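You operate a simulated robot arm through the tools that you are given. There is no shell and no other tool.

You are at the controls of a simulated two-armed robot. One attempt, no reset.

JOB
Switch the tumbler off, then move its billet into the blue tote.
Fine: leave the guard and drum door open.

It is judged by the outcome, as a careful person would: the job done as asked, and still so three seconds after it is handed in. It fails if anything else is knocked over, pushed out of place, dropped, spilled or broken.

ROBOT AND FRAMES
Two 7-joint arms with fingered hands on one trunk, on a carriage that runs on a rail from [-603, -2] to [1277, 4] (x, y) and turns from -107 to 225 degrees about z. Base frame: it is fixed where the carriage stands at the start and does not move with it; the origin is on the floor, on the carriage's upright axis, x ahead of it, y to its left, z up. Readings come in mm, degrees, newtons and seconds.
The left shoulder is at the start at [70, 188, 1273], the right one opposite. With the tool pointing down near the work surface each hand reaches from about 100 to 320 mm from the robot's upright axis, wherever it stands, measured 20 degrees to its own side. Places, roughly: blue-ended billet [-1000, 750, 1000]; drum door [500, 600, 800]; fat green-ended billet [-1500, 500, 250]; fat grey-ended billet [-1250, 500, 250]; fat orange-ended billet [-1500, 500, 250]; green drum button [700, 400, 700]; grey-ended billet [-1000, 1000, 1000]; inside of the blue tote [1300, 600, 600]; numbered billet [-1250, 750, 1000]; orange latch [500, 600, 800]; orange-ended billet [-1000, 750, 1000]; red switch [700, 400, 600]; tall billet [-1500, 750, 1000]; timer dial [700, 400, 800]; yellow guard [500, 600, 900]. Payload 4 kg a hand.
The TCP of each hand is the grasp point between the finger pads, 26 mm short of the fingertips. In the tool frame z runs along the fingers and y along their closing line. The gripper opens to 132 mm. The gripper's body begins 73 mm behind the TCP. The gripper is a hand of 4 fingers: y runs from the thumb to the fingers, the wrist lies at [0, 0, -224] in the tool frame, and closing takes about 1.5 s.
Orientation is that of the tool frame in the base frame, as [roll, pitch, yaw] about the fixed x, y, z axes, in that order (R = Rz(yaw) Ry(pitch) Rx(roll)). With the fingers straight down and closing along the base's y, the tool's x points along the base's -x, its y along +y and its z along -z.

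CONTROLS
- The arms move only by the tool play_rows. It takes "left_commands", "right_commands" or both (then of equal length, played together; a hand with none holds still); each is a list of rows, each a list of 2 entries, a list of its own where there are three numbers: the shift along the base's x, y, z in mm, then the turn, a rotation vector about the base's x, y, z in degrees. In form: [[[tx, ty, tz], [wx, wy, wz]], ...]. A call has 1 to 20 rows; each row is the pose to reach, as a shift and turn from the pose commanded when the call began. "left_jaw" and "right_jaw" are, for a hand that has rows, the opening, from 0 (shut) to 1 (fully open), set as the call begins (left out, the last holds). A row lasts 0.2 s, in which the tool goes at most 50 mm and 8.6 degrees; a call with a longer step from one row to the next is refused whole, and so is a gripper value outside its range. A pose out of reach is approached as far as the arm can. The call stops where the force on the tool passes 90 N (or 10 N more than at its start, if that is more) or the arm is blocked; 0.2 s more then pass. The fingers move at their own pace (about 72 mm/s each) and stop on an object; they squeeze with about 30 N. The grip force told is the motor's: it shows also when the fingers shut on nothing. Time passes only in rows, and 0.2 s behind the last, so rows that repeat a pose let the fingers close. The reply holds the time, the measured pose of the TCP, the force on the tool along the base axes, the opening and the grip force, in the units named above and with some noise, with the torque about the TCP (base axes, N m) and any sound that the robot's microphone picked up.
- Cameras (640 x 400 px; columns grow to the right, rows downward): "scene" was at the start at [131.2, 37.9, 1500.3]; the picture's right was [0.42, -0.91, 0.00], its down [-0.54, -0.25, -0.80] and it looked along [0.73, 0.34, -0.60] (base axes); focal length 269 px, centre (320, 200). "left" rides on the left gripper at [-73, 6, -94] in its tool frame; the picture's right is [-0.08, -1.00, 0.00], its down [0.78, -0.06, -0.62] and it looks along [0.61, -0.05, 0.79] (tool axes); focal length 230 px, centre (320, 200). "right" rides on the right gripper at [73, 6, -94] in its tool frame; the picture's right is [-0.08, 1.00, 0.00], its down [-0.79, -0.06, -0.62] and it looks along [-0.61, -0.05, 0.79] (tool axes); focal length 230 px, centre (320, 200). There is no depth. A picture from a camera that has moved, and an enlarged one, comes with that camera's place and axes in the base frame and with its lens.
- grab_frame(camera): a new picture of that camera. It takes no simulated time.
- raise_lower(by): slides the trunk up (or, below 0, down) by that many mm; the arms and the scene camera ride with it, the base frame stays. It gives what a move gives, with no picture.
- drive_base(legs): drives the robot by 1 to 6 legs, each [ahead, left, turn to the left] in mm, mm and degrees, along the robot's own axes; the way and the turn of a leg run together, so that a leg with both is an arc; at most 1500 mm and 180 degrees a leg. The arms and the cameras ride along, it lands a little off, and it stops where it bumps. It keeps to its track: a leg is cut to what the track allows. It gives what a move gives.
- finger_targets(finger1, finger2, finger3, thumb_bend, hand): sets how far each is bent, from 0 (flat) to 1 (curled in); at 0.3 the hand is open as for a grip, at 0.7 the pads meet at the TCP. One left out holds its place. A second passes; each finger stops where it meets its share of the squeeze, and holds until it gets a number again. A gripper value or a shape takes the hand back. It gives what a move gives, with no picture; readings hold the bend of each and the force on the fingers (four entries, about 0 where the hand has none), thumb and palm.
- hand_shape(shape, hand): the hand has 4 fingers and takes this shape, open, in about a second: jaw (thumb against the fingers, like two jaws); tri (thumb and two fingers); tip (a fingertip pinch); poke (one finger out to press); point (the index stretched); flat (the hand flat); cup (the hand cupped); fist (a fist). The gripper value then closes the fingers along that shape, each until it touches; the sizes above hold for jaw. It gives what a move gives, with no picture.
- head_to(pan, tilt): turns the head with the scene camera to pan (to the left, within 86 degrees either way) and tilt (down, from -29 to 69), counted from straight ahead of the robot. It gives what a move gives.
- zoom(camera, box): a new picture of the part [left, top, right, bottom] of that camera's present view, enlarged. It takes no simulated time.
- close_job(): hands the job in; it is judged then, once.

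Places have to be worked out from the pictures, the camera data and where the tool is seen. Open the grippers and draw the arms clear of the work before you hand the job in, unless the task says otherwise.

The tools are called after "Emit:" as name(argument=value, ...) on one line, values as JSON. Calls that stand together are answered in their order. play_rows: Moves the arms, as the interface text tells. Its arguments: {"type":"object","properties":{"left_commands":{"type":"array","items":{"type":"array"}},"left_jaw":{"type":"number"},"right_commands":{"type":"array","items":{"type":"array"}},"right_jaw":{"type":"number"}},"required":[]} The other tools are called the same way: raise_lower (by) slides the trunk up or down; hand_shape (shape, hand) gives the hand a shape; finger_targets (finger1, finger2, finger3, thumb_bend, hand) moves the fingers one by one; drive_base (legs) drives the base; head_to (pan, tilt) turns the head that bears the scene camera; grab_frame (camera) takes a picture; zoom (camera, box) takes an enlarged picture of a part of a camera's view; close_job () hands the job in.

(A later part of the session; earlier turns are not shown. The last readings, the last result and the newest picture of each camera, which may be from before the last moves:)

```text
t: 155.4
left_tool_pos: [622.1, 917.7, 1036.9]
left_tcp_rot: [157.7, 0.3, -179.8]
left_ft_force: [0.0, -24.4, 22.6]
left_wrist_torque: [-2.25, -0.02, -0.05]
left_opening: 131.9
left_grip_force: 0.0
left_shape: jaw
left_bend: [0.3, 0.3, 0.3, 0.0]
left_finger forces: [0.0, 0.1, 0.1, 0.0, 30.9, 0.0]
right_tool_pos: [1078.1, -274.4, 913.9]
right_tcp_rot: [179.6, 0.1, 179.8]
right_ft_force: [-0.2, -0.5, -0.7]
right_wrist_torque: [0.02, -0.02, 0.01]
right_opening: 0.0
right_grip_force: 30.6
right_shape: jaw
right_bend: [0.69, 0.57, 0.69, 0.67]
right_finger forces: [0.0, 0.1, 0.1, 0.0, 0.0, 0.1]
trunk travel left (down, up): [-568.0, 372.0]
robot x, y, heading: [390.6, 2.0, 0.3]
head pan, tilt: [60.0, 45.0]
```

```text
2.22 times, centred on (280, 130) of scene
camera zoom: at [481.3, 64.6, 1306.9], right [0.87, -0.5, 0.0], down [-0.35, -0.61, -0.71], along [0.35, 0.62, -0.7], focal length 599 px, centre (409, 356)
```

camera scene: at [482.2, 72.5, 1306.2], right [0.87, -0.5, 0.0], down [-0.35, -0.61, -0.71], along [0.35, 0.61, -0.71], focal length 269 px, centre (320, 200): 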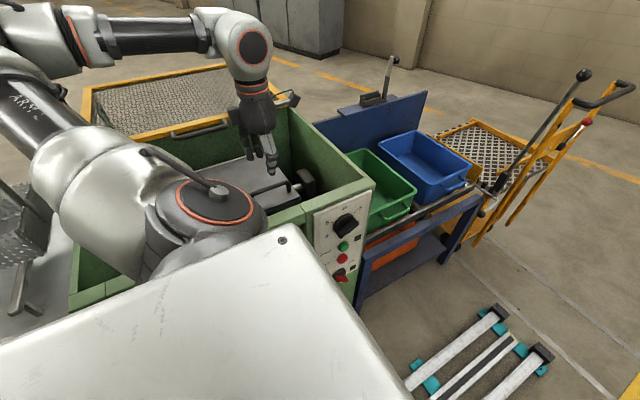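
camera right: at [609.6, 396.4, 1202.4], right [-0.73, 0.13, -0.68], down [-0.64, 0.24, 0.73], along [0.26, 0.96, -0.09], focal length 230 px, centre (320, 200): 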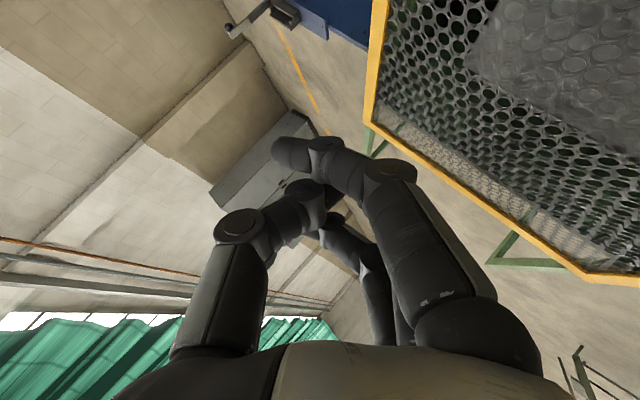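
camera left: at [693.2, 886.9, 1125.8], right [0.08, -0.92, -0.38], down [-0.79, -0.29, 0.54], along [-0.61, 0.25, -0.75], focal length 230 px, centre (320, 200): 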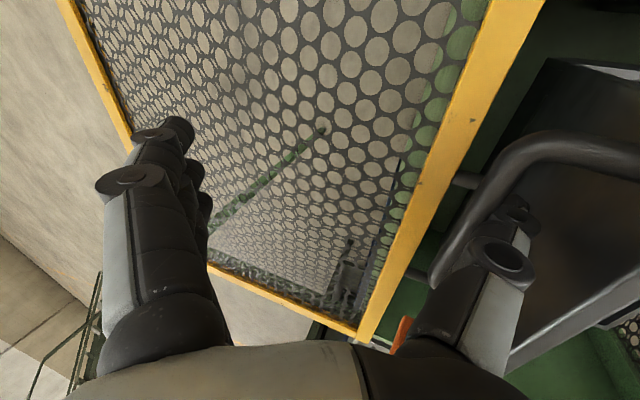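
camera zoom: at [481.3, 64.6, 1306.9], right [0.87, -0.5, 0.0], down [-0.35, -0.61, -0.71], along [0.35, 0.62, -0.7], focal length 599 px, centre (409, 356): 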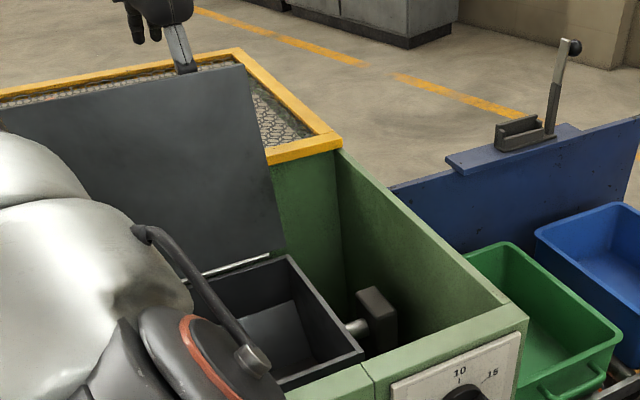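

The force rise (31 N) shows the door is on its stop, leaning back. I'll unload and withdraw the thumb along its own axis out of the loop.

Emit:
play_rows(left_commands=[[[0, -8, 4], [0, 0, 0]], [[0, -16, 8], [0, 0, 0]], [[0, -20, 20], [0, 0, 0]], [[0, -26, 34], [0, 0, 0]], [[0, -32, 48], [0, 0, 0]], [[0, -39, 64], [0, 0, 0]], [[0, -47, 84], [0, 0, 0]]])

Emit:
grab_frame(camera="left")

Emit:
zoom(camera="scene", box=[160, 40, 400, 220])

```text
t: 157.0
left_tool_pos: [621.9, 875.5, 1115.4]
left_tcp_rot: [158.2, 0.2, -179.7]
left_ft_force: [-0.1, 0.6, 0.3]
left_wrist_torque: [0.03, -0.02, 0.01]
left_opening: 132.0
left_grip_force: 0.0
left_shape: jaw
left_bend: [0.3, 0.3, 0.3, 0.3]
left_finger forces: [0.0, 0.1, 0.0, 0.0, 0.0, 0.0]
right_tool_pos: [1078.9, -269.0, 914.3]
right_tcp_rot: [180.0, 0.0, 179.8]
right_ft_force: [0.1, -1.2, -0.2]
right_wrist_torque: [0.05, 0.01, 0.0]
right_opening: 0.1
right_grip_force: 30.5
right_shape: jaw
right_bend: [0.69, 0.57, 0.69, 0.67]
right_finger forces: [0.0, 0.0, 0.0, 0.1, 0.0, 0.1]
trunk travel left (down, up): [-568.0, 372.0]
robot x, y, heading: [385.7, 2.5, 0.1]
head pan, tilt: [60.0, 45.0]
```

```text
taken
camera left: at [693.2, 845.7, 1203.6], right [0.08, -0.93, -0.37], down [-0.79, -0.29, 0.55], along [-0.61, 0.25, -0.75], focal length 230 px, centre (320, 200)
```

left: 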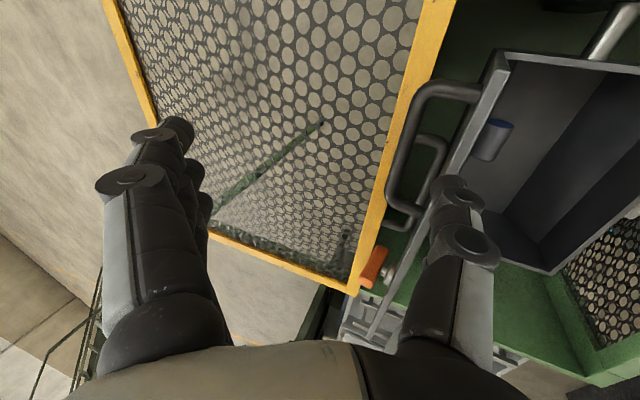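

```text
2.22 times, centred on (280, 130) of scene
camera zoom: at [482.3, 71.5, 1306.2], right [0.87, -0.5, 0.0], down [-0.35, -0.61, -0.71], along [0.35, 0.61, -0.71], focal length 599 px, centre (409, 356)
```

zoom: 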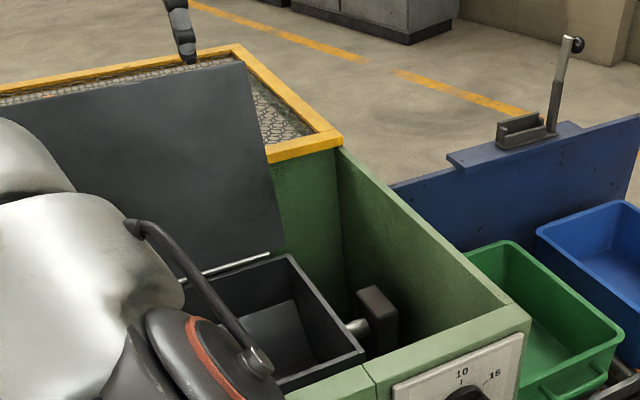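

The door stays open on its own. In the left view I can see a cylinder with a blue end lying in the drum box — the billet. I'll zoom in on it.

Emit:
zoom(camera="left", box=[430, 40, 640, 290])

Emit:
head_to(pan=70, tilt=50)

Emit:
grab_frame(camera="scene")

```text
1.60 times, centred on (535, 165) of left
camera zoom: at [693.2, 845.7, 1203.6], right [0.08, -0.93, -0.37], down [-0.79, -0.29, 0.55], along [-0.61, 0.25, -0.75], focal length 368 px, centre (-24, 256)
```

zoom: 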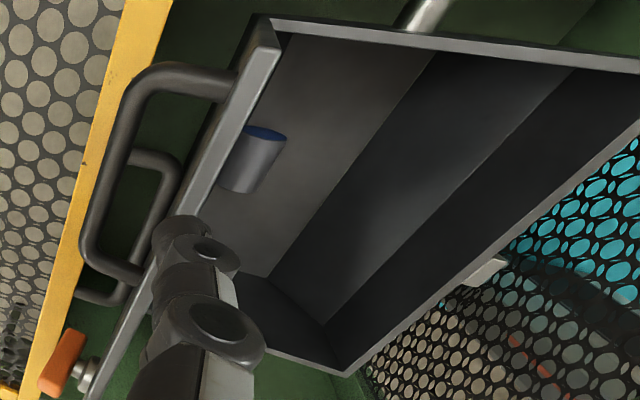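

```text
t: 157.7
left_tool_pos: [621.2, 877.5, 1113.6]
left_tcp_rot: [158.2, 0.1, -179.7]
left_ft_force: [0.0, -0.2, -0.2]
left_wrist_torque: [0.02, 0.01, 0.03]
left_opening: 132.3
left_grip_force: 0.2
left_shape: jaw
left_bend: [0.3, 0.3, 0.3, 0.3]
left_finger forces: [0.1, 0.0, 0.1, 0.0, 0.0, 0.0]
right_tool_pos: [1079.0, -267.8, 913.8]
right_tcp_rot: [-180.0, 0.1, 179.8]
right_ft_force: [0.4, -1.2, -1.0]
right_wrist_torque: [-0.03, -0.02, 0.01]
right_opening: 0.0
right_grip_force: 30.1
right_shape: jaw
right_bend: [0.69, 0.57, 0.69, 0.67]
right_finger forces: [0.1, 0.0, 0.0, 0.0, 0.0, 0.0]
trunk travel left (down, up): [-568.0, 372.0]
robot x, y, heading: [390.2, -3.0, 0.1]
head pan, tilt: [70.0, 50.0]
```

```text
taken
camera scene: at [468.2, 74.9, 1299.2], right [0.94, -0.34, 0.0], down [-0.26, -0.72, -0.64], along [0.22, 0.6, -0.77], focal length 269 px, centre (320, 200)
```

scene: 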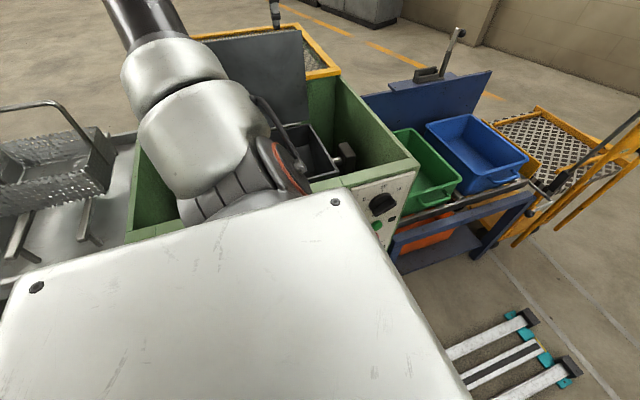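

The billet lies inside near the hinge side, blue end toward +x. I'll lift the hand straight clear of the door and bring it over the box, tool down, for a proper view.

Emit:
play_rows(left_commands=[[[0, -8, 20], [0, 0, 0]], [[0, -16, 42], [0, 0, 0]], [[0, -16, 80], [0, 0, 0]], [[0, -30, 110], [-5, 0, 0]], [[0, -70, 110], [-10, 0, 0]], [[0, -110, 110], [-16, 0, 0]], [[0, -150, 110], [-22, 0, 0]], [[0, -190, 100], [-22, 0, 0]], [[0, -230, 80], [-22, 0, 0]], [[0, -260, 60], [-22, 0, 0]], [[0, -260, 60], [-22, 0, 0]]], left_jaw=0.6)

Emit:
grab_frame(camera="left")

```text
t: 160.1
left_tool_pos: [621.7, 615.7, 1173.9]
left_tcp_rot: [-179.8, -0.1, -179.7]
left_ft_force: [0.5, 0.6, 0.2]
left_wrist_torque: [-0.03, -0.01, 0.01]
left_opening: 79.4
left_grip_force: 0.1
left_shape: jaw
left_bend: [0.71, 0.71, 0.71, 0.7]
left_finger forces: [0.1, 0.0, 0.0, 0.0, 0.1, 0.1]
right_tool_pos: [1078.9, -269.2, 914.1]
right_tcp_rot: [179.9, 0.0, 179.9]
right_ft_force: [-0.5, 1.0, 0.9]
right_wrist_torque: [0.03, 0.0, 0.0]
right_opening: 0.0
right_grip_force: 29.9
right_shape: jaw
right_bend: [0.69, 0.57, 0.69, 0.67]
right_finger forces: [0.1, 0.1, 0.0, 0.0, 0.0, 0.1]
trunk travel left (down, up): [-568.0, 372.0]
robot x, y, heading: [389.5, -1.3, -0.1]
head pan, tilt: [70.0, 50.0]
```

```text
taken
camera left: at [693.4, 621.9, 1267.3], right [0.08, -1.0, 0.0], down [-0.78, -0.06, 0.62], along [-0.61, -0.05, -0.79], focal length 230 px, centre (320, 200)
```

left: 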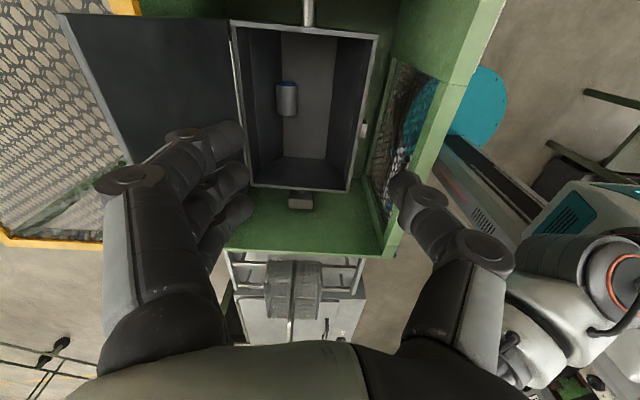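

Emit:
zoom(camera="left", box=[220, 10, 400, 200])

```text
2.11 times, centred on (310, 105) of left
camera zoom: at [693.4, 621.9, 1267.3], right [0.08, -1.0, 0.0], down [-0.78, -0.06, 0.62], along [-0.61, -0.05, -0.79], focal length 484 px, centre (341, 400)
```

zoom: 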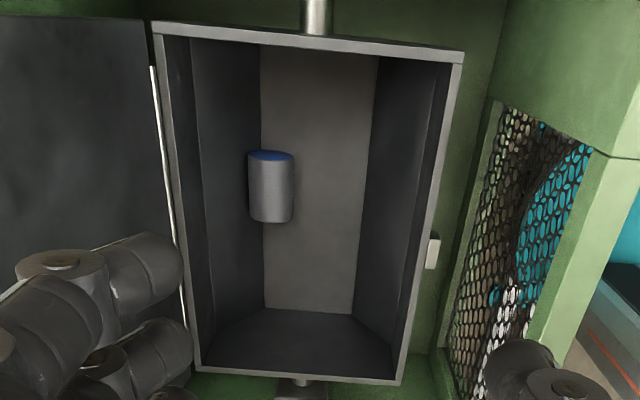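

The drum box is a trough with sloping walls; the billet (roughly Ø54 × 75 mm) lies along x on the floor toward the back wall, blue end toward +x. I need its exact position and depth, so I'll take a second view from closer, almost above it.

Emit:
play_rows(left_commands=[[[-20, 5, -20], [0, 0, 0]], [[-45, 10, -40], [0, 0, 0]], [[-70, 14, -60], [0, 0, 0]], [[-95, 18, -80], [0, 0, 0]], [[-120, 22, -100], [0, 0, 0]], [[-120, 22, -130], [0, 0, 0]], [[-120, 22, -130], [0, 0, 0]]])

Emit:
zoom(camera="left", box=[200, 0, 420, 200])

Emit:
grab_frame(camera="left")

```text
t: 161.7
left_tool_pos: [502.5, 638.9, 1043.1]
left_tcp_rot: [-179.8, 0.0, -179.7]
left_ft_force: [0.1, 0.2, -0.6]
left_wrist_torque: [0.0, 0.0, 0.0]
left_opening: 79.6
left_grip_force: 0.1
left_shape: jaw
left_bend: [0.71, 0.71, 0.71, 0.7]
left_finger forces: [0.0, 0.1, 0.1, 0.0, 0.1, 0.1]
right_tool_pos: [1079.5, -268.8, 914.5]
right_tcp_rot: [-179.9, 0.1, 179.8]
right_ft_force: [-0.3, 0.9, 0.7]
right_wrist_torque: [-0.01, 0.04, 0.06]
right_opening: 0.0
right_grip_force: 30.1
right_shape: jaw
right_bend: [0.69, 0.57, 0.69, 0.67]
right_finger forces: [0.0, 0.1, 0.0, 0.1, 0.0, 0.0]
trunk travel left (down, up): [-568.0, 372.0]
robot x, y, heading: [391.8, -3.7, -0.1]
head pan, tilt: [70.0, 50.0]
```

```text
2.00 times, centred on (310, 100) of left
camera zoom: at [573.7, 643.8, 1136.8], right [0.08, -1.0, 0.0], down [-0.79, -0.06, 0.62], along [-0.61, -0.05, -0.79], focal length 460 px, centre (340, 400)
```

zoom: 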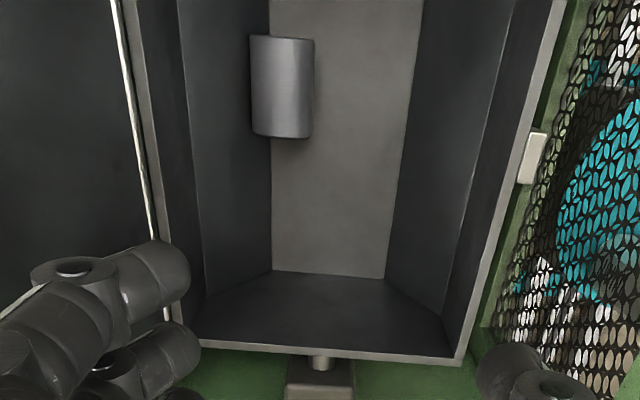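

```text
taken
camera left: at [573.7, 643.8, 1136.8], right [0.08, -1.0, 0.0], down [-0.79, -0.06, 0.62], along [-0.61, -0.05, -0.79], focal length 230 px, centre (320, 200)
```

left: 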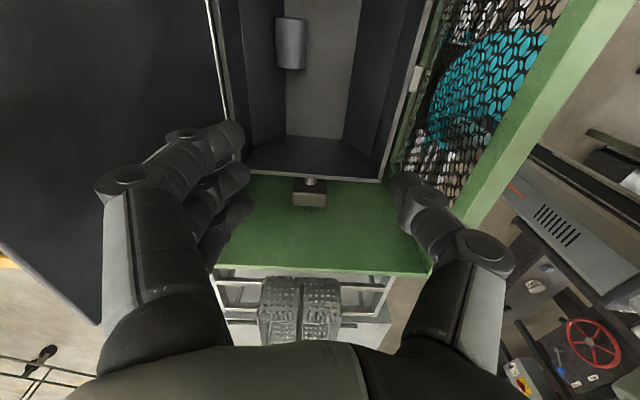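

Triangulation from the two views: billet from x≈511 to 575, axis y≈684, z≈693, Ø50, lying in the corner against the steep back wall. Gripping it by its flat ends (closing along x) avoids the wall, so I'll yaw the left hand −90° above it.

Emit:
play_rows(left_commands=[[[4, 3, 0], [0, 0, -8.2]], [[8, 6, 0], [0, 0, -16.4]], [[12, 8, 0], [0, 0, -24.6]], [[16, 11, 0], [0, 0, -32.8]], [[20, 14, 0], [0, 0, -41]], [[24, 16, 0], [0, 0, -49.2]], [[28, 19, 0], [0, 0, -57.4]], [[32, 22, 0], [0, 0, -65.6]], [[36, 25, 0], [0, 0, -73.8]], [[40, 28, 0], [0, 0, -82]], [[41, 29, 0], [0, 0, -90]], [[41, 29, 0], [0, 0, -90]]], left_jaw=0.8)

Emit:
grab_frame(camera="left")

Emit:
grab_frame(camera="scene")

```text
t: 164.3
left_tool_pos: [603.0, 529.9, 1082.3]
left_tcp_rot: [-179.9, 0.1, 90.2]
left_ft_force: [0.0, 0.3, 0.1]
left_wrist_torque: [0.0, -0.06, 0.01]
left_opening: 105.5
left_grip_force: 0.1
left_shape: jaw
left_bend: [0.59, 0.59, 0.59, 0.55]
left_finger forces: [0.0, 0.0, 0.1, 0.0, 0.1, 0.0]
left hand out of reach, approached as far as the arm can: row 8, 9, 10, 11, 12
right_tool_pos: [1080.0, -266.0, 913.4]
right_tcp_rot: [-179.9, 0.1, 179.9]
right_ft_force: [0.2, 0.0, -1.2]
right_wrist_torque: [-0.04, -0.03, 0.04]
right_opening: 0.0
right_grip_force: 30.1
right_shape: jaw
right_bend: [0.69, 0.57, 0.69, 0.67]
right_finger forces: [0.1, 0.1, 0.0, 0.0, 0.0, 0.1]
trunk travel left (down, up): [-568.0, 372.0]
robot x, y, heading: [389.7, -2.7, 0.2]
head pan, tilt: [70.0, 50.0]
```

```text
taken
camera left: at [608.7, 456.3, 1175.9], right [-1.0, -0.08, 0.0], down [-0.06, 0.79, 0.62], along [-0.05, 0.61, -0.79], focal length 230 px, centre (320, 200)
```

left: 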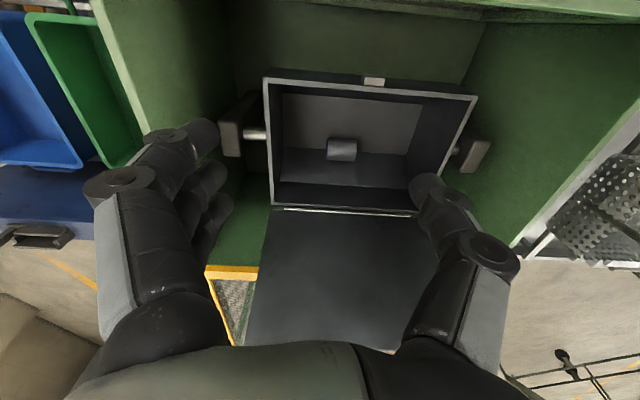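

```text
taken
camera scene: at [468.2, 76.1, 1299.1], right [0.94, -0.34, 0.0], down [-0.26, -0.72, -0.64], along [0.22, 0.6, -0.77], focal length 269 px, centre (320, 200)
```

scene: 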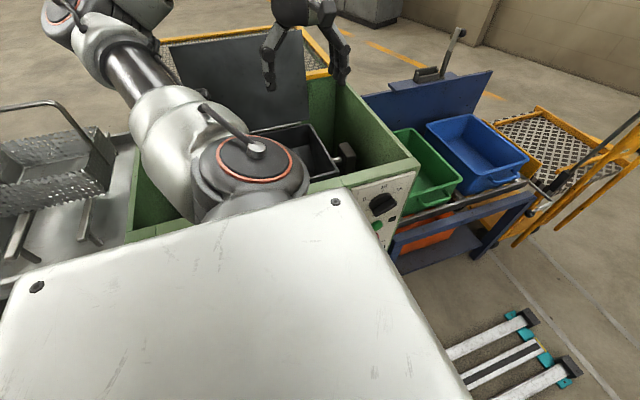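

The yaw is reached but the wrist limit pulls the hand off target. This view from the front is useful, so I'll zoom in on the billet to refine its pose.

Emit:
zoom(camera="left", box=[250, 70, 490, 220])

Emit:
zoom(camera="left", box=[310, 120, 390, 180])

```text
2.67 times, centred on (370, 145) of left
camera zoom: at [608.7, 456.3, 1175.9], right [-1.0, -0.08, 0.0], down [-0.06, 0.79, 0.62], along [-0.05, 0.61, -0.79], focal length 614 px, centre (187, 347)
```

zoom: 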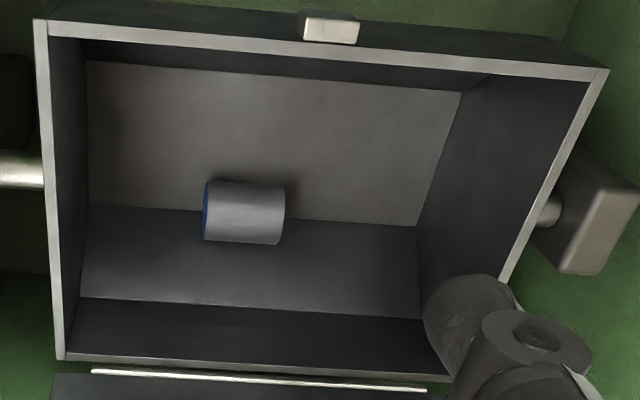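

```text
6.67 times, centred on (350, 150) of left
camera zoom: at [608.7, 456.3, 1175.9], right [-1.0, -0.08, 0.0], down [-0.06, 0.79, 0.62], along [-0.05, 0.61, -0.79], focal length 1534 px, centre (120, 533)
```

zoom: 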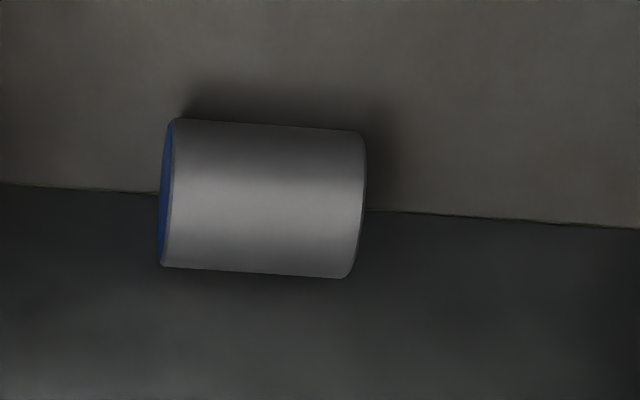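

Refined: billet axis at about [540, 688, 677], Ø52, x 506–575, floor z≈651, back wall sloping ~57°. There is a ~15 mm gap behind it at 12 mm above its axis, enough for the fingers; so I'll return to natural yaw, tilt 10°, and straddle it across y.

Emit:
play_rows(left_commands=[[[-2, 4, 0], [0, 0, 8.2]], [[-6, 14, 0], [0, 0, 16.4]], [[-12, 28, 0], [0, 0, 24.6]], [[-18, 42, -5], [0, 0, 32.8]], [[-24, 56, -10], [0, 0, 41]], [[-30, 70, -15], [0, 0, 49.2]], [[-36, 84, -20], [0, 0, 57.4]], [[-42, 98, -25], [0, 0, 65.6]], [[-48, 112, -30], [0, 0, 73.8]], [[-54, 126, -35], [0, 0, 82]], [[-60, 140, -40], [0, 0, 90]], [[-63, 147, -60], [0, 0, 90]]], left_jaw=0.53)

Emit:
grab_frame(camera="left")

```text
t: 166.9
left_tool_pos: [542.2, 677.5, 1023.5]
left_tcp_rot: [-179.8, 0.1, -179.7]
left_ft_force: [0.2, -0.2, -0.5]
left_wrist_torque: [0.0, 0.01, 0.01]
left_opening: 70.6
left_grip_force: 0.1
left_shape: jaw
left_bend: [0.72, 0.72, 0.72, 0.7]
left_finger forces: [0.0, 0.0, 0.0, 0.0, 0.0, 0.0]
right_tool_pos: [1079.4, -267.2, 914.0]
right_tcp_rot: [-179.9, 0.1, 179.7]
right_ft_force: [-0.5, 0.7, -0.7]
right_wrist_torque: [0.0, -0.02, -0.01]
right_opening: 0.0
right_grip_force: 29.7
right_shape: jaw
right_bend: [0.69, 0.57, 0.69, 0.67]
right_finger forces: [0.0, 0.1, 0.0, 0.1, 0.0, 0.0]
trunk travel left (down, up): [-568.0, 372.0]
robot x, y, heading: [391.1, -0.4, 0.3]
head pan, tilt: [70.0, 50.0]
```

```text
taken
camera left: at [613.3, 683.6, 1116.9], right [0.08, -1.0, 0.0], down [-0.79, -0.06, 0.62], along [-0.61, -0.06, -0.79], focal length 230 px, centre (320, 200)
```

left: 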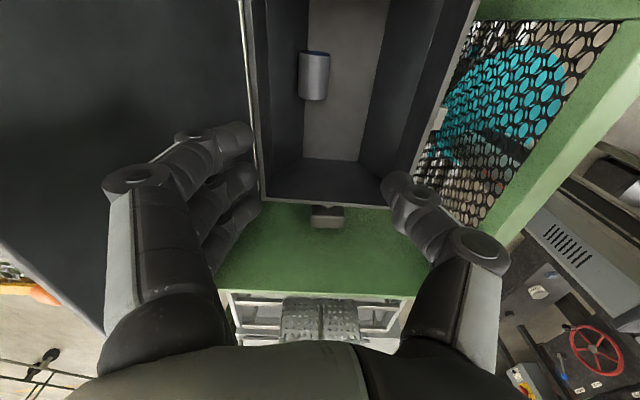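

Alignment is good. I'll descend to z≈800 with a 10° tilt and look again.

Emit:
play_rows(left_commands=[[[0, 0, -35], [3, 0, 0]], [[-1, 0, -70], [6, 0, 0]], [[-2, 0, -105], [10, 0, 0]], [[-2, 0, -140], [10, 0, 0]], [[-2, 0, -175], [10, 0, 0]], [[-2, 0, -210], [10, 0, 0]], [[-2, 0, -225], [10, 0, 0]], [[-2, 0, -225], [10, 0, 0]]])

Emit:
grab_frame(camera="left")

Emit:
grab_frame(camera="scene")

```text
t: 168.7
left_tool_pos: [539.2, 677.1, 798.6]
left_tcp_rot: [170.2, 0.1, -179.7]
left_ft_force: [0.3, -0.1, 0.2]
left_wrist_torque: [-0.01, 0.02, 0.0]
left_opening: 70.5
left_grip_force: 0.1
left_shape: jaw
left_bend: [0.72, 0.72, 0.72, 0.7]
left_finger forces: [0.0, 0.0, 0.0, 0.1, 0.0, 0.0]
right_tool_pos: [1079.3, -269.7, 913.4]
right_tcp_rot: [-180.0, 0.1, 179.8]
right_ft_force: [0.3, 0.1, -1.2]
right_wrist_torque: [0.01, -0.01, -0.04]
right_opening: 0.0
right_grip_force: 30.0
right_shape: jaw
right_bend: [0.69, 0.57, 0.69, 0.67]
right_finger forces: [0.1, 0.0, 0.0, 0.0, 0.1, 0.0]
trunk travel left (down, up): [-568.0, 372.0]
robot x, y, heading: [387.3, 3.8, 0.3]
head pan, tilt: [70.0, 50.0]
```

```text
taken
camera left: at [610.5, 666.1, 891.7], right [0.08, -0.98, -0.17], down [-0.78, -0.17, 0.6], along [-0.61, 0.08, -0.78], focal length 230 px, centre (320, 200)
```

left: 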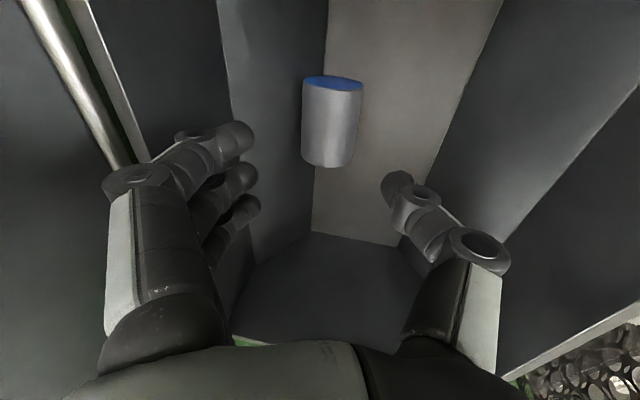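

```text
taken
camera scene: at [467.9, 74.6, 1299.3], right [0.94, -0.34, 0.0], down [-0.26, -0.72, -0.64], along [0.22, 0.6, -0.77], focal length 269 px, centre (320, 200)
```

scene: 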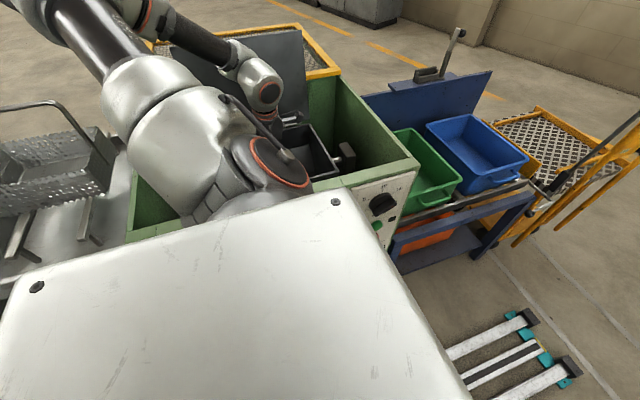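

The billet appears where computed. I'll descend further in small steps to TCP z≈714, fingers slipping behind the billet.

Emit:
play_rows(left_commands=[[[1, -1, -25], [0, 0, 0]], [[1, -2, -50], [0, 0, 0]], [[1, -2, -65], [0, 0, 0]], [[1, -2, -75], [0, 0, 0]], [[1, -2, -84], [0, 0, 0]], [[1, -2, -84], [0, 0, 0]]])

Emit:
grab_frame(camera="left")

```text
t: 170.1
left_tool_pos: [539.4, 674.2, 716.0]
left_tcp_rot: [170.3, 0.0, -179.7]
left_ft_force: [0.2, -1.8, 0.0]
left_wrist_torque: [0.03, -0.02, -0.01]
left_opening: 69.6
left_grip_force: 0.0
left_shape: jaw
left_bend: [0.73, 0.72, 0.72, 0.7]
left_finger forces: [0.6, 0.6, 0.7, 0.0, 0.0, 0.0]
right_tool_pos: [1079.6, -267.9, 913.3]
right_tcp_rot: [-179.9, 0.0, 179.8]
right_ft_force: [0.4, 0.9, -0.2]
right_wrist_torque: [-0.01, -0.02, -0.04]
right_opening: 0.1
right_grip_force: 30.3
right_shape: jaw
right_bend: [0.69, 0.57, 0.69, 0.67]
right_finger forces: [0.1, 0.1, 0.0, 0.0, 0.1, 0.0]
trunk travel left (down, up): [-568.0, 372.0]
robot x, y, heading: [388.4, 1.0, -0.1]
head pan, tilt: [70.0, 50.0]
```

```text
taken
camera left: at [611.6, 663.5, 808.1], right [0.08, -0.98, -0.17], down [-0.79, -0.17, 0.6], along [-0.61, 0.08, -0.78], focal length 230 px, centre (320, 200)
```

left: 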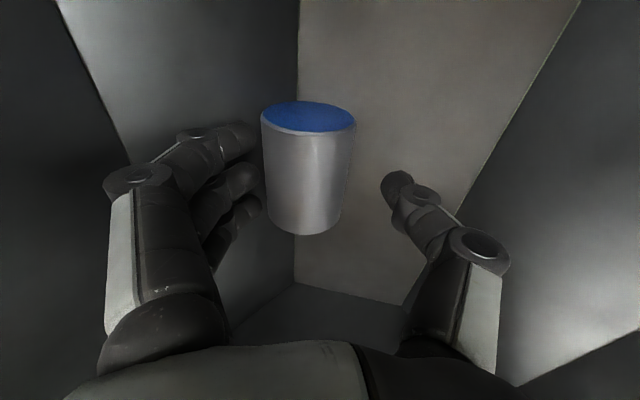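

The fingers are behind the billet, touching only lightly (0.6 N). I'll narrow the jaw a little and draw the billet ~25 mm off the wall along the floor, so the fingers can then go lower for a proper grip.

Emit:
play_rows(left_commands=[[[0, 0, 0], [0, 0, 0]], [[0, -4, 0], [0, 0, 0]], [[0, -9, 0], [0, 0, 0]], [[0, -14, 0], [0, 0, 0]], [[0, -19, 0], [0, 0, 0]], [[0, -24, 0], [0, 0, 0]], [[0, -28, 0], [0, 0, 0]], [[0, -28, 0], [0, 0, 0]]], left_jaw=0.46)

Emit:
grab_frame(camera="left")

```text
t: 171.9
left_tool_pos: [539.6, 646.3, 715.7]
left_tcp_rot: [170.3, 0.1, -179.7]
left_ft_force: [1.0, -0.7, -0.4]
left_wrist_torque: [0.01, 0.05, -0.04]
left_opening: 61.5
left_grip_force: 0.1
left_shape: jaw
left_bend: [0.73, 0.73, 0.73, 0.7]
left_finger forces: [0.1, 0.0, 0.0, 0.1, 0.1, 0.1]
right_tool_pos: [1079.0, -268.7, 913.0]
right_tcp_rot: [-180.0, 0.2, 179.8]
right_ft_force: [0.3, -0.6, 0.7]
right_wrist_torque: [-0.01, -0.02, -0.01]
right_opening: 0.0
right_grip_force: 29.9
right_shape: jaw
right_bend: [0.69, 0.57, 0.69, 0.67]
right_finger forces: [0.1, 0.0, 0.1, 0.0, 0.0, 0.0]
trunk travel left (down, up): [-568.0, 372.0]
robot x, y, heading: [391.0, 1.6, 0.2]
head pan, tilt: [70.0, 50.0]
```

```text
taken
camera left: at [611.9, 635.2, 808.0], right [0.08, -0.98, -0.17], down [-0.78, -0.17, 0.6], along [-0.61, 0.08, -0.78], focal length 230 px, centre (320, 200)
```

left: 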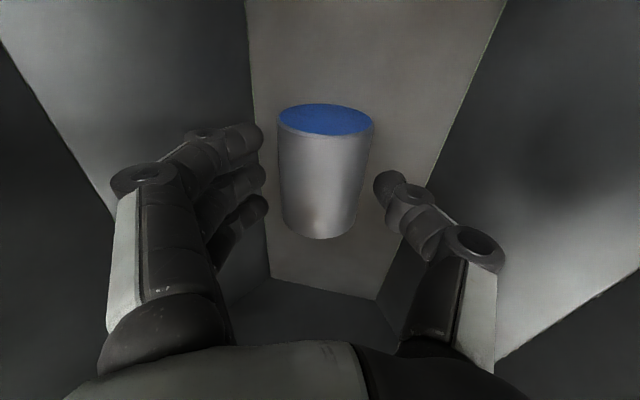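

The billet has rolled to the middle of the floor and sits centred between fingers and thumb. I'll level the tool, lower to TCP z≈692, and then close.

Emit:
play_rows(left_commands=[[[0, 0, -6], [-5, 0, 0]], [[0, 0, -12], [-10, 0, 0]], [[0, 0, -18], [-10, 0, 0]], [[0, 0, -24], [-10, 0, 0]], [[0, 0, -24], [-10, 0, 0]]], left_jaw=0.5)

Emit:
grab_frame(camera="left")

```text
t: 173.1
left_tool_pos: [540.0, 646.1, 691.3]
left_tcp_rot: [-179.7, 0.0, -179.7]
left_ft_force: [1.3, 1.6, 9.5]
left_wrist_torque: [-0.5, -0.05, 0.1]
left_opening: 66.5
left_grip_force: 0.1
left_shape: jaw
left_bend: [0.72, 0.72, 0.72, 0.7]
left_finger forces: [0.6, 0.5, 0.1, 0.1, 10.7, 0.0]
right_tool_pos: [1078.8, -268.7, 914.6]
right_tcp_rot: [-179.9, 0.1, 179.8]
right_ft_force: [-0.3, 0.1, -0.4]
right_wrist_torque: [-0.02, -0.01, 0.01]
right_opening: 0.0
right_grip_force: 29.6
right_shape: jaw
right_bend: [0.69, 0.57, 0.69, 0.67]
right_finger forces: [0.0, 0.0, 0.1, 0.0, 0.0, 0.0]
trunk travel left (down, up): [-568.0, 372.0]
robot x, y, heading: [391.1, 1.6, 0.4]
head pan, tilt: [70.0, 50.0]
```

```text
taken
camera left: at [612.5, 652.0, 785.1], right [0.08, -1.0, 0.0], down [-0.79, -0.06, 0.62], along [-0.61, -0.05, -0.79], focal length 230 px, centre (320, 200)
```

left: 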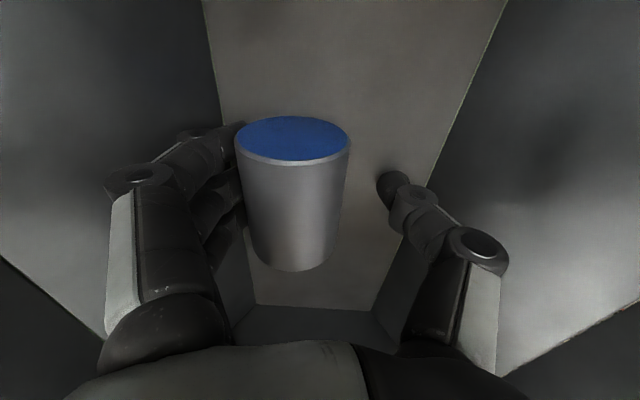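

The thumb tip touches the floor lightly (10 N). I'll raise 4 mm, shift a little toward the billet, and close.

Emit:
play_rows(left_commands=[[[0, 3, 5], [0, 0, 0]], [[0, 6, 5], [0, 0, 0]]])

Emit:
play_rows(left_commands=[[[0, 0, 0], [0, 0, 0]], [[0, 0, 0], [0, 0, 0]], [[0, 0, 0], [0, 0, 0]], [[0, 0, 0], [0, 0, 0]], [[0, 0, 0], [0, 0, 0]], [[0, 0, 0], [0, 0, 0]]], left_jaw=0)

Emit:
grab_frame(camera="left")

```text
t: 173.7
left_tool_pos: [539.4, 652.3, 696.2]
left_tcp_rot: [-179.8, 0.0, -179.7]
left_ft_force: [-0.3, 0.1, -0.5]
left_wrist_torque: [0.06, 0.05, 0.01]
left_opening: 66.5
left_grip_force: 0.1
left_shape: jaw
left_bend: [0.73, 0.73, 0.73, 0.7]
left_finger forces: [0.1, 0.0, 0.1, 0.0, 0.0, 0.1]
right_tool_pos: [1079.7, -268.3, 914.1]
right_tcp_rot: [180.0, 0.1, 179.7]
right_ft_force: [-0.3, -0.8, 1.2]
right_wrist_torque: [0.02, 0.01, 0.02]
right_opening: 0.0
right_grip_force: 30.3
right_shape: jaw
right_bend: [0.69, 0.57, 0.69, 0.67]
right_finger forces: [0.0, 0.0, 0.1, 0.1, 0.0, 0.1]
trunk travel left (down, up): [-568.0, 372.0]
robot x, y, heading: [386.7, 3.6, 0.2]
head pan, tilt: [70.0, 50.0]
```

```text
t: 175.1
left_tool_pos: [540.5, 654.1, 696.2]
left_tcp_rot: [-179.7, 0.0, -179.7]
left_ft_force: [-0.6, -0.4, 0.6]
left_wrist_torque: [-0.05, 0.05, 0.04]
left_opening: 39.7
left_grip_force: 30.0
left_shape: jaw
left_bend: [0.73, 0.73, 0.73, 0.7]
left_finger forces: [9.0, 9.1, 9.2, 0.0, 27.3, 0.1]
right_tool_pos: [1078.7, -268.5, 914.4]
right_tcp_rot: [-179.9, 0.0, 179.7]
right_ft_force: [-0.5, -0.1, 1.3]
right_wrist_torque: [-0.01, -0.04, -0.03]
right_opening: 0.0
right_grip_force: 30.6
right_shape: jaw
right_bend: [0.69, 0.57, 0.69, 0.67]
right_finger forces: [0.0, 0.1, 0.1, 0.0, 0.0, 0.0]
trunk travel left (down, up): [-568.0, 372.0]
robot x, y, heading: [393.2, 3.5, 0.1]
head pan, tilt: [70.0, 50.0]
```

```text
taken
camera left: at [612.0, 659.0, 789.0], right [0.08, -1.0, 0.0], down [-0.78, -0.06, 0.62], along [-0.61, -0.05, -0.79], focal length 230 px, centre (320, 200)
```

left: 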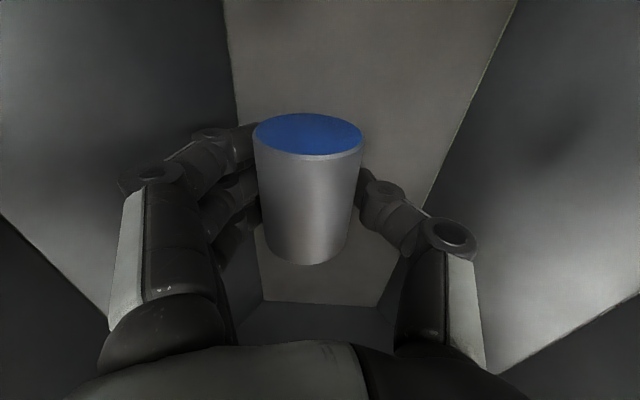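

The grip is even (9 N per finger, 27 N on the thumb) with the billet centred. I'll lift slowly and check that it comes along.

Emit:
play_rows(left_commands=[[[0, 0, 8], [0, 0, 0]], [[0, 0, 18], [0, 0, 0]], [[0, 0, 30], [0, 0, 0]], [[0, 0, 45], [0, 0, 0]], [[0, 0, 60], [0, 0, 0]]])

Emit:
grab_frame(camera="left")

```text
t: 176.3
left_tool_pos: [539.5, 652.5, 755.2]
left_tcp_rot: [-179.7, 0.0, -179.7]
left_ft_force: [0.0, -0.5, -10.3]
left_wrist_torque: [-0.07, 0.01, 0.02]
left_opening: 40.0
left_grip_force: 30.0
left_shape: jaw
left_bend: [0.73, 0.73, 0.73, 0.7]
left_finger forces: [9.5, 9.3, 9.3, 0.1, 27.5, 0.0]
right_tool_pos: [1079.1, -268.4, 914.2]
right_tcp_rot: [-179.9, 0.1, 179.8]
right_ft_force: [-0.7, 0.0, -0.3]
right_wrist_torque: [-0.02, 0.0, 0.02]
right_opening: 0.0
right_grip_force: 29.8
right_shape: jaw
right_bend: [0.69, 0.57, 0.69, 0.67]
right_finger forces: [0.0, 0.1, 0.0, 0.0, 0.1, 0.0]
trunk travel left (down, up): [-568.0, 372.0]
robot x, y, heading: [390.6, 0.2, 0.0]
head pan, tilt: [70.0, 50.0]
```

```text
taken
camera left: at [611.8, 658.1, 849.0], right [0.08, -1.0, 0.0], down [-0.78, -0.06, 0.62], along [-0.61, -0.05, -0.79], focal length 230 px, centre (320, 200)
```

left: 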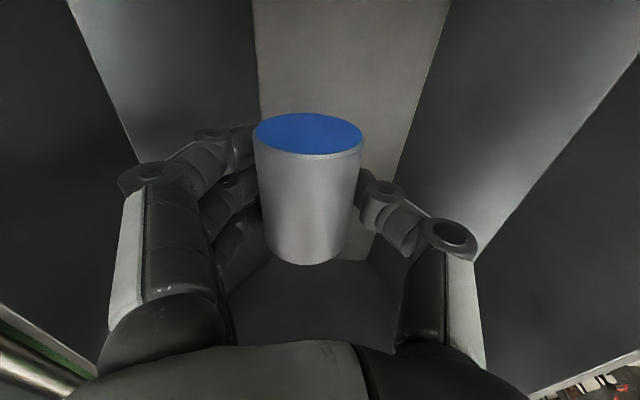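

The billet (about 1 kg) is held steadily. I'll lift it well clear of the machine.

Emit:
play_rows(left_commands=[[[0, 0, 20], [0, 0, 0]], [[0, 0, 45], [0, 0, 0]], [[0, 0, 72], [0, 0, 0]], [[0, 0, 100], [0, 0, 0]], [[0, 0, 128], [0, 0, 0]], [[0, 0, 156], [0, 0, 0]], [[0, 0, 184], [0, 0, 0]], [[0, -10, 212], [0, 0, 0]], [[0, -25, 240], [0, 0, 0]], [[0, -45, 262], [0, 0, 0]], [[0, -65, 280], [0, 0, 0]], [[0, -80, 290], [0, 0, 0]], [[0, -80, 290], [0, 0, 0]]])

Emit:
head_to(pan=40, tilt=40)

Emit:
grab_frame(camera="scene")

Emit:
grab_frame(camera="left")

```text
t: 179.1
left_tool_pos: [539.7, 573.3, 1045.9]
left_tcp_rot: [-179.7, -0.1, -179.7]
left_ft_force: [-0.2, 0.4, -9.5]
left_wrist_torque: [-0.11, 0.02, 0.02]
left_opening: 39.8
left_grip_force: 29.8
left_shape: jaw
left_bend: [0.73, 0.73, 0.73, 0.7]
left_finger forces: [9.5, 9.4, 9.4, 0.2, 27.6, 0.0]
right_tool_pos: [1079.6, -266.9, 914.0]
right_tcp_rot: [-179.9, 0.0, 179.8]
right_ft_force: [0.1, -0.2, -0.2]
right_wrist_torque: [0.01, 0.0, -0.02]
right_opening: 0.0
right_grip_force: 29.0
right_shape: jaw
right_bend: [0.69, 0.57, 0.69, 0.67]
right_finger forces: [0.0, 0.0, 0.1, 0.1, 0.0, 0.1]
trunk travel left (down, up): [-568.0, 372.0]
robot x, y, heading: [386.3, 1.9, 0.1]
head pan, tilt: [70.0, 50.0]
```

```text
t: 180.1
left_tool_pos: [540.7, 573.2, 1046.7]
left_tcp_rot: [-179.6, 0.0, -179.7]
left_ft_force: [0.9, -0.8, -10.0]
left_wrist_torque: [-0.07, 0.01, 0.0]
left_opening: 39.6
left_grip_force: 30.3
left_shape: jaw
left_bend: [0.73, 0.73, 0.73, 0.7]
left_finger forces: [9.5, 9.4, 9.3, 0.1, 27.5, 0.0]
right_tool_pos: [1079.7, -267.3, 914.2]
right_tcp_rot: [-179.9, 0.0, 179.7]
right_ft_force: [-0.6, 0.2, 0.2]
right_wrist_torque: [-0.01, 0.01, 0.0]
right_opening: 0.0
right_grip_force: 29.7
right_shape: jaw
right_bend: [0.69, 0.57, 0.69, 0.67]
right_finger forces: [0.0, 0.1, 0.1, 0.0, 0.0, 0.0]
trunk travel left (down, up): [-568.0, 372.0]
robot x, y, heading: [389.6, 4.0, -0.1]
head pan, tilt: [40.0, 40.0]
```

```text
taken
camera scene: at [507.2, 58.2, 1313.3], right [0.64, -0.76, 0.0], down [-0.49, -0.41, -0.77], along [0.59, 0.49, -0.64], focal length 269 px, centre (320, 200)
```

scene: 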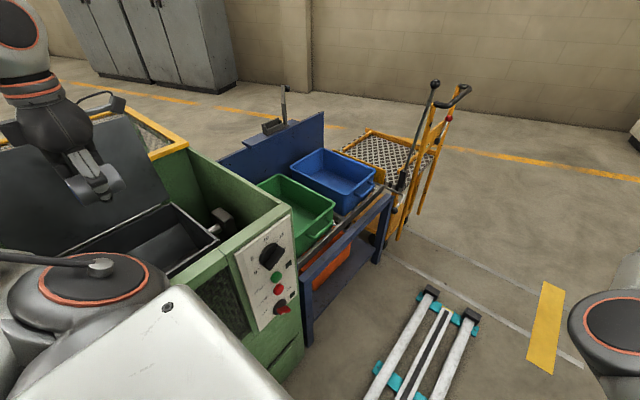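

```text
taken
camera left: at [612.3, 579.2, 1139.5], right [0.08, -1.0, 0.0], down [-0.78, -0.06, 0.62], along [-0.61, -0.05, -0.79], focal length 230 px, centre (320, 200)
```

left: 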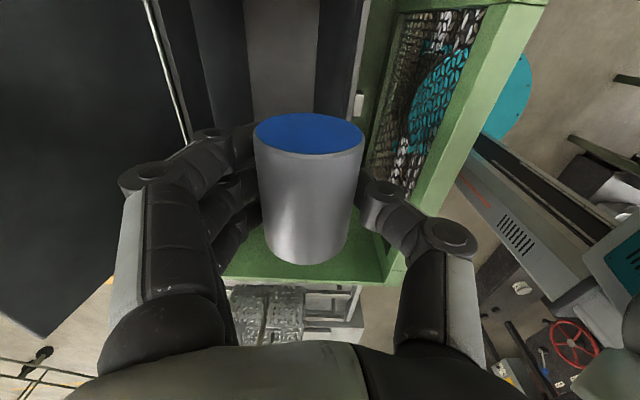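

The billet is clear of the machine. I'll zoom in on the blue tote to fix its location for the placement.

Emit:
zoom(camera="scene", box=[240, 70, 480, 260])

```text
2.11 times, centred on (360, 165) of scene
camera zoom: at [507.2, 58.2, 1313.3], right [0.64, -0.76, 0.0], down [-0.49, -0.41, -0.77], along [0.59, 0.49, -0.64], focal length 567 px, centre (236, 274)
```

zoom: 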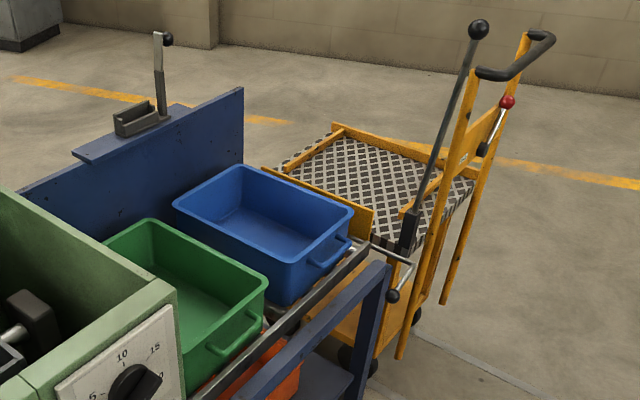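

The blue tote's rim works out at x 1190–1405, y 500–794, z≈670, centre about [1297, 646]. The hand at y≈573, z≈1046 passes clear of everything on the way, so I'll drive 757 mm along the rail with the billet.

Emit:
drive_base(legs=[[380, 0, 0], [375, 0, 0]])

Emit:
grab_frame(camera="left")

Emit:
head_to(pan=70, tilt=45)

Emit:
grab_frame(camera="scene")

```text
t: 184.5
left_tool_pos: [1292.9, 575.1, 1046.3]
left_tcp_rot: [-179.7, 0.0, -179.6]
left_ft_force: [-0.6, 0.2, -9.4]
left_wrist_torque: [-0.06, 0.02, 0.01]
left_opening: 39.9
left_grip_force: 30.2
left_shape: jaw
left_bend: [0.73, 0.73, 0.73, 0.7]
left_finger forces: [9.6, 9.3, 9.3, 0.0, 27.6, 0.0]
right_tool_pos: [1833.2, -265.0, 913.7]
right_tcp_rot: [-179.9, 0.0, 179.8]
right_ft_force: [-0.3, 0.4, 0.3]
right_wrist_torque: [0.01, 0.02, -0.02]
right_opening: 0.0
right_grip_force: 29.6
right_shape: jaw
right_bend: [0.69, 0.57, 0.69, 0.67]
right_finger forces: [0.1, 0.0, 0.0, 0.1, 0.0, 0.0]
trunk travel left (down, up): [-568.0, 372.0]
robot x, y, heading: [1144.5, -0.4, 0.0]
head pan, tilt: [40.0, 40.0]
```

```text
taken
camera left: at [1365.2, 581.6, 1139.5], right [0.08, -1.0, 0.0], down [-0.78, -0.06, 0.62], along [-0.61, -0.05, -0.79], focal length 230 px, centre (320, 200)
```

left: 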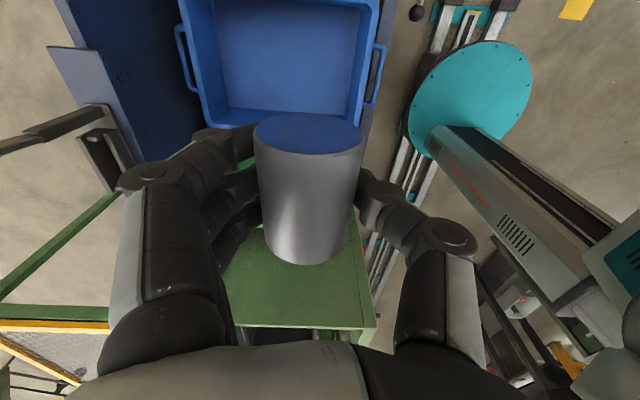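

```text
t: 185.4
left_tool_pos: [1292.3, 575.6, 1046.0]
left_tcp_rot: [-179.8, 0.0, -179.7]
left_ft_force: [-0.3, 0.2, -9.3]
left_wrist_torque: [-0.07, 0.0, -0.01]
left_opening: 39.6
left_grip_force: 30.4
left_shape: jaw
left_bend: [0.73, 0.73, 0.73, 0.7]
left_finger forces: [9.5, 9.4, 9.3, 0.0, 27.6, 0.1]
right_tool_pos: [1833.2, -265.7, 915.5]
right_tcp_rot: [-179.9, 0.1, 179.7]
right_ft_force: [-0.1, 0.6, 0.1]
right_wrist_torque: [-0.01, 0.01, -0.03]
right_opening: 0.2
right_grip_force: 30.4
right_shape: jaw
right_bend: [0.69, 0.57, 0.69, 0.67]
right_finger forces: [0.0, 0.0, 0.1, 0.0, 0.0, 0.1]
trunk travel left (down, up): [-568.0, 372.0]
robot x, y, heading: [1141.9, 1.0, -0.1]
head pan, tilt: [70.0, 45.0]
```

```text
taken
camera scene: at [1222.9, 82.0, 1306.1], right [0.94, -0.34, 0.0], down [-0.24, -0.67, -0.71], along [0.24, 0.66, -0.71], focal length 269 px, centre (320, 200)
```

scene: 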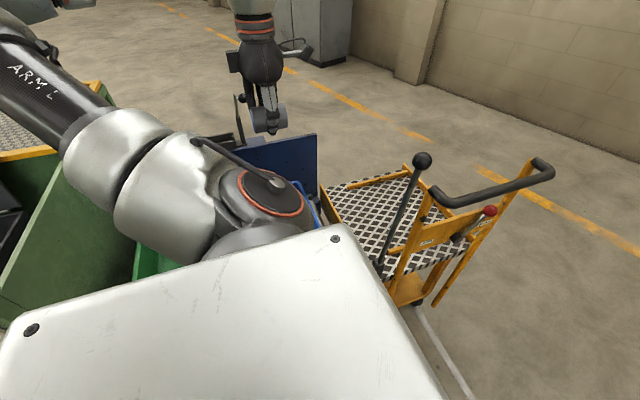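

The billet is still held steadily and the blue tote lies right below-behind the hand. I'll lower the trunk 100 mm and move over the tote centre, just above the rim.

Emit:
raise_lower(by=-100)

Emit:
play_rows(left_commands=[[[1, 18, 0], [0, 0, 0]], [[2, 36, 0], [0, 0, 0]], [[3, 54, 0], [0, 0, 0]], [[4, 70, -10], [0, 0, 0]], [[4, 70, -40], [0, 0, 0]], [[4, 70, -75], [0, 0, 0]], [[4, 70, -110], [0, 0, 0]], [[4, 70, -145], [0, 0, 0]], [[4, 70, -180], [0, 0, 0]], [[4, 70, -195], [0, 0, 0]], [[4, 70, -195], [0, 0, 0]]])

Emit:
grab_frame(camera="left")

Emit:
grab_frame(camera="scene")

```text
t: 186.7
left_tool_pos: [1293.6, 575.1, 945.8]
left_tcp_rot: [-179.7, 0.0, -179.7]
left_ft_force: [1.2, 0.1, -9.1]
left_wrist_torque: [-0.08, -0.02, -0.02]
left_opening: 39.9
left_grip_force: 30.1
left_shape: jaw
left_bend: [0.73, 0.73, 0.73, 0.7]
left_finger forces: [9.4, 9.4, 9.3, 0.0, 27.6, 0.0]
right_tool_pos: [1831.7, -266.1, 814.9]
right_tcp_rot: [-179.8, 0.1, 179.8]
right_ft_force: [0.0, -0.2, 0.7]
right_wrist_torque: [-0.04, -0.01, 0.0]
right_opening: 0.0
right_grip_force: 30.4
right_shape: jaw
right_bend: [0.69, 0.57, 0.69, 0.67]
right_finger forces: [0.0, 0.0, 0.0, 0.0, 0.0, 0.0]
trunk travel left (down, up): [-468.0, 472.0]
robot x, y, heading: [1143.7, 4.9, 0.0]
head pan, tilt: [70.0, 45.0]
```

```text
t: 189.1
left_tool_pos: [1296.2, 644.4, 751.6]
left_tcp_rot: [-179.7, 0.0, -179.6]
left_ft_force: [-0.2, 0.6, -10.0]
left_wrist_torque: [-0.07, 0.02, -0.03]
left_opening: 39.6
left_grip_force: 30.1
left_shape: jaw
left_bend: [0.73, 0.73, 0.73, 0.7]
left_finger forces: [9.4, 9.3, 9.2, 0.1, 27.1, 0.1]
right_tool_pos: [1832.8, -265.6, 815.2]
right_tcp_rot: [-179.8, 0.1, 179.8]
right_ft_force: [0.0, 0.6, -0.3]
right_wrist_torque: [0.02, 0.04, 0.02]
right_opening: 0.0
right_grip_force: 30.0
right_shape: jaw
right_bend: [0.69, 0.57, 0.69, 0.67]
right_finger forces: [0.0, 0.0, 0.1, 0.0, 0.0, 0.0]
trunk travel left (down, up): [-468.0, 472.0]
robot x, y, heading: [1142.5, 4.6, 0.3]
head pan, tilt: [70.0, 45.0]
```

```text
taken
camera left: at [1368.9, 650.1, 844.1], right [0.08, -1.0, 0.0], down [-0.78, -0.06, 0.62], along [-0.61, -0.06, -0.79], focal length 230 px, centre (320, 200)
```

left: 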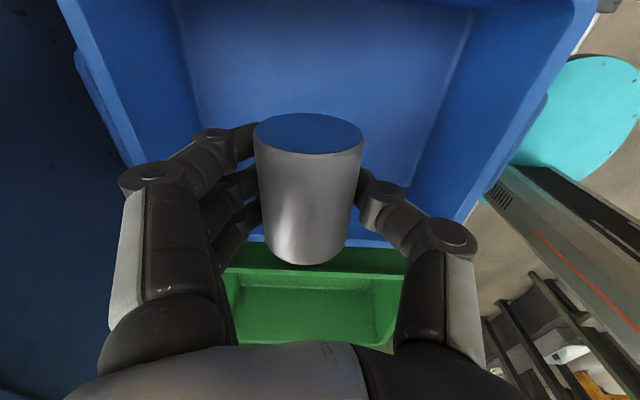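

```text
taken
camera scene: at [1222.9, 82.0, 1206.0], right [0.94, -0.34, 0.0], down [-0.24, -0.67, -0.71], along [0.24, 0.66, -0.71], focal length 269 px, centre (320, 200)
```

scene: 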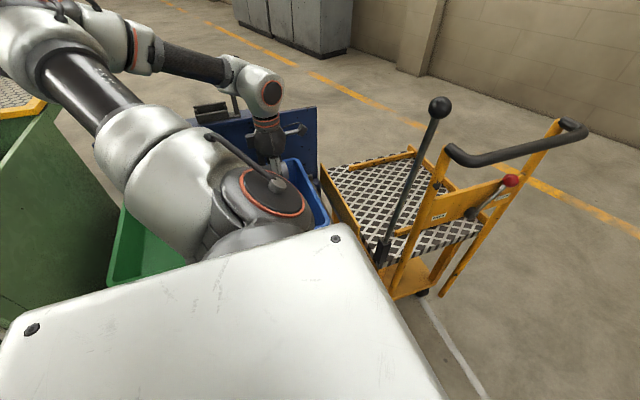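

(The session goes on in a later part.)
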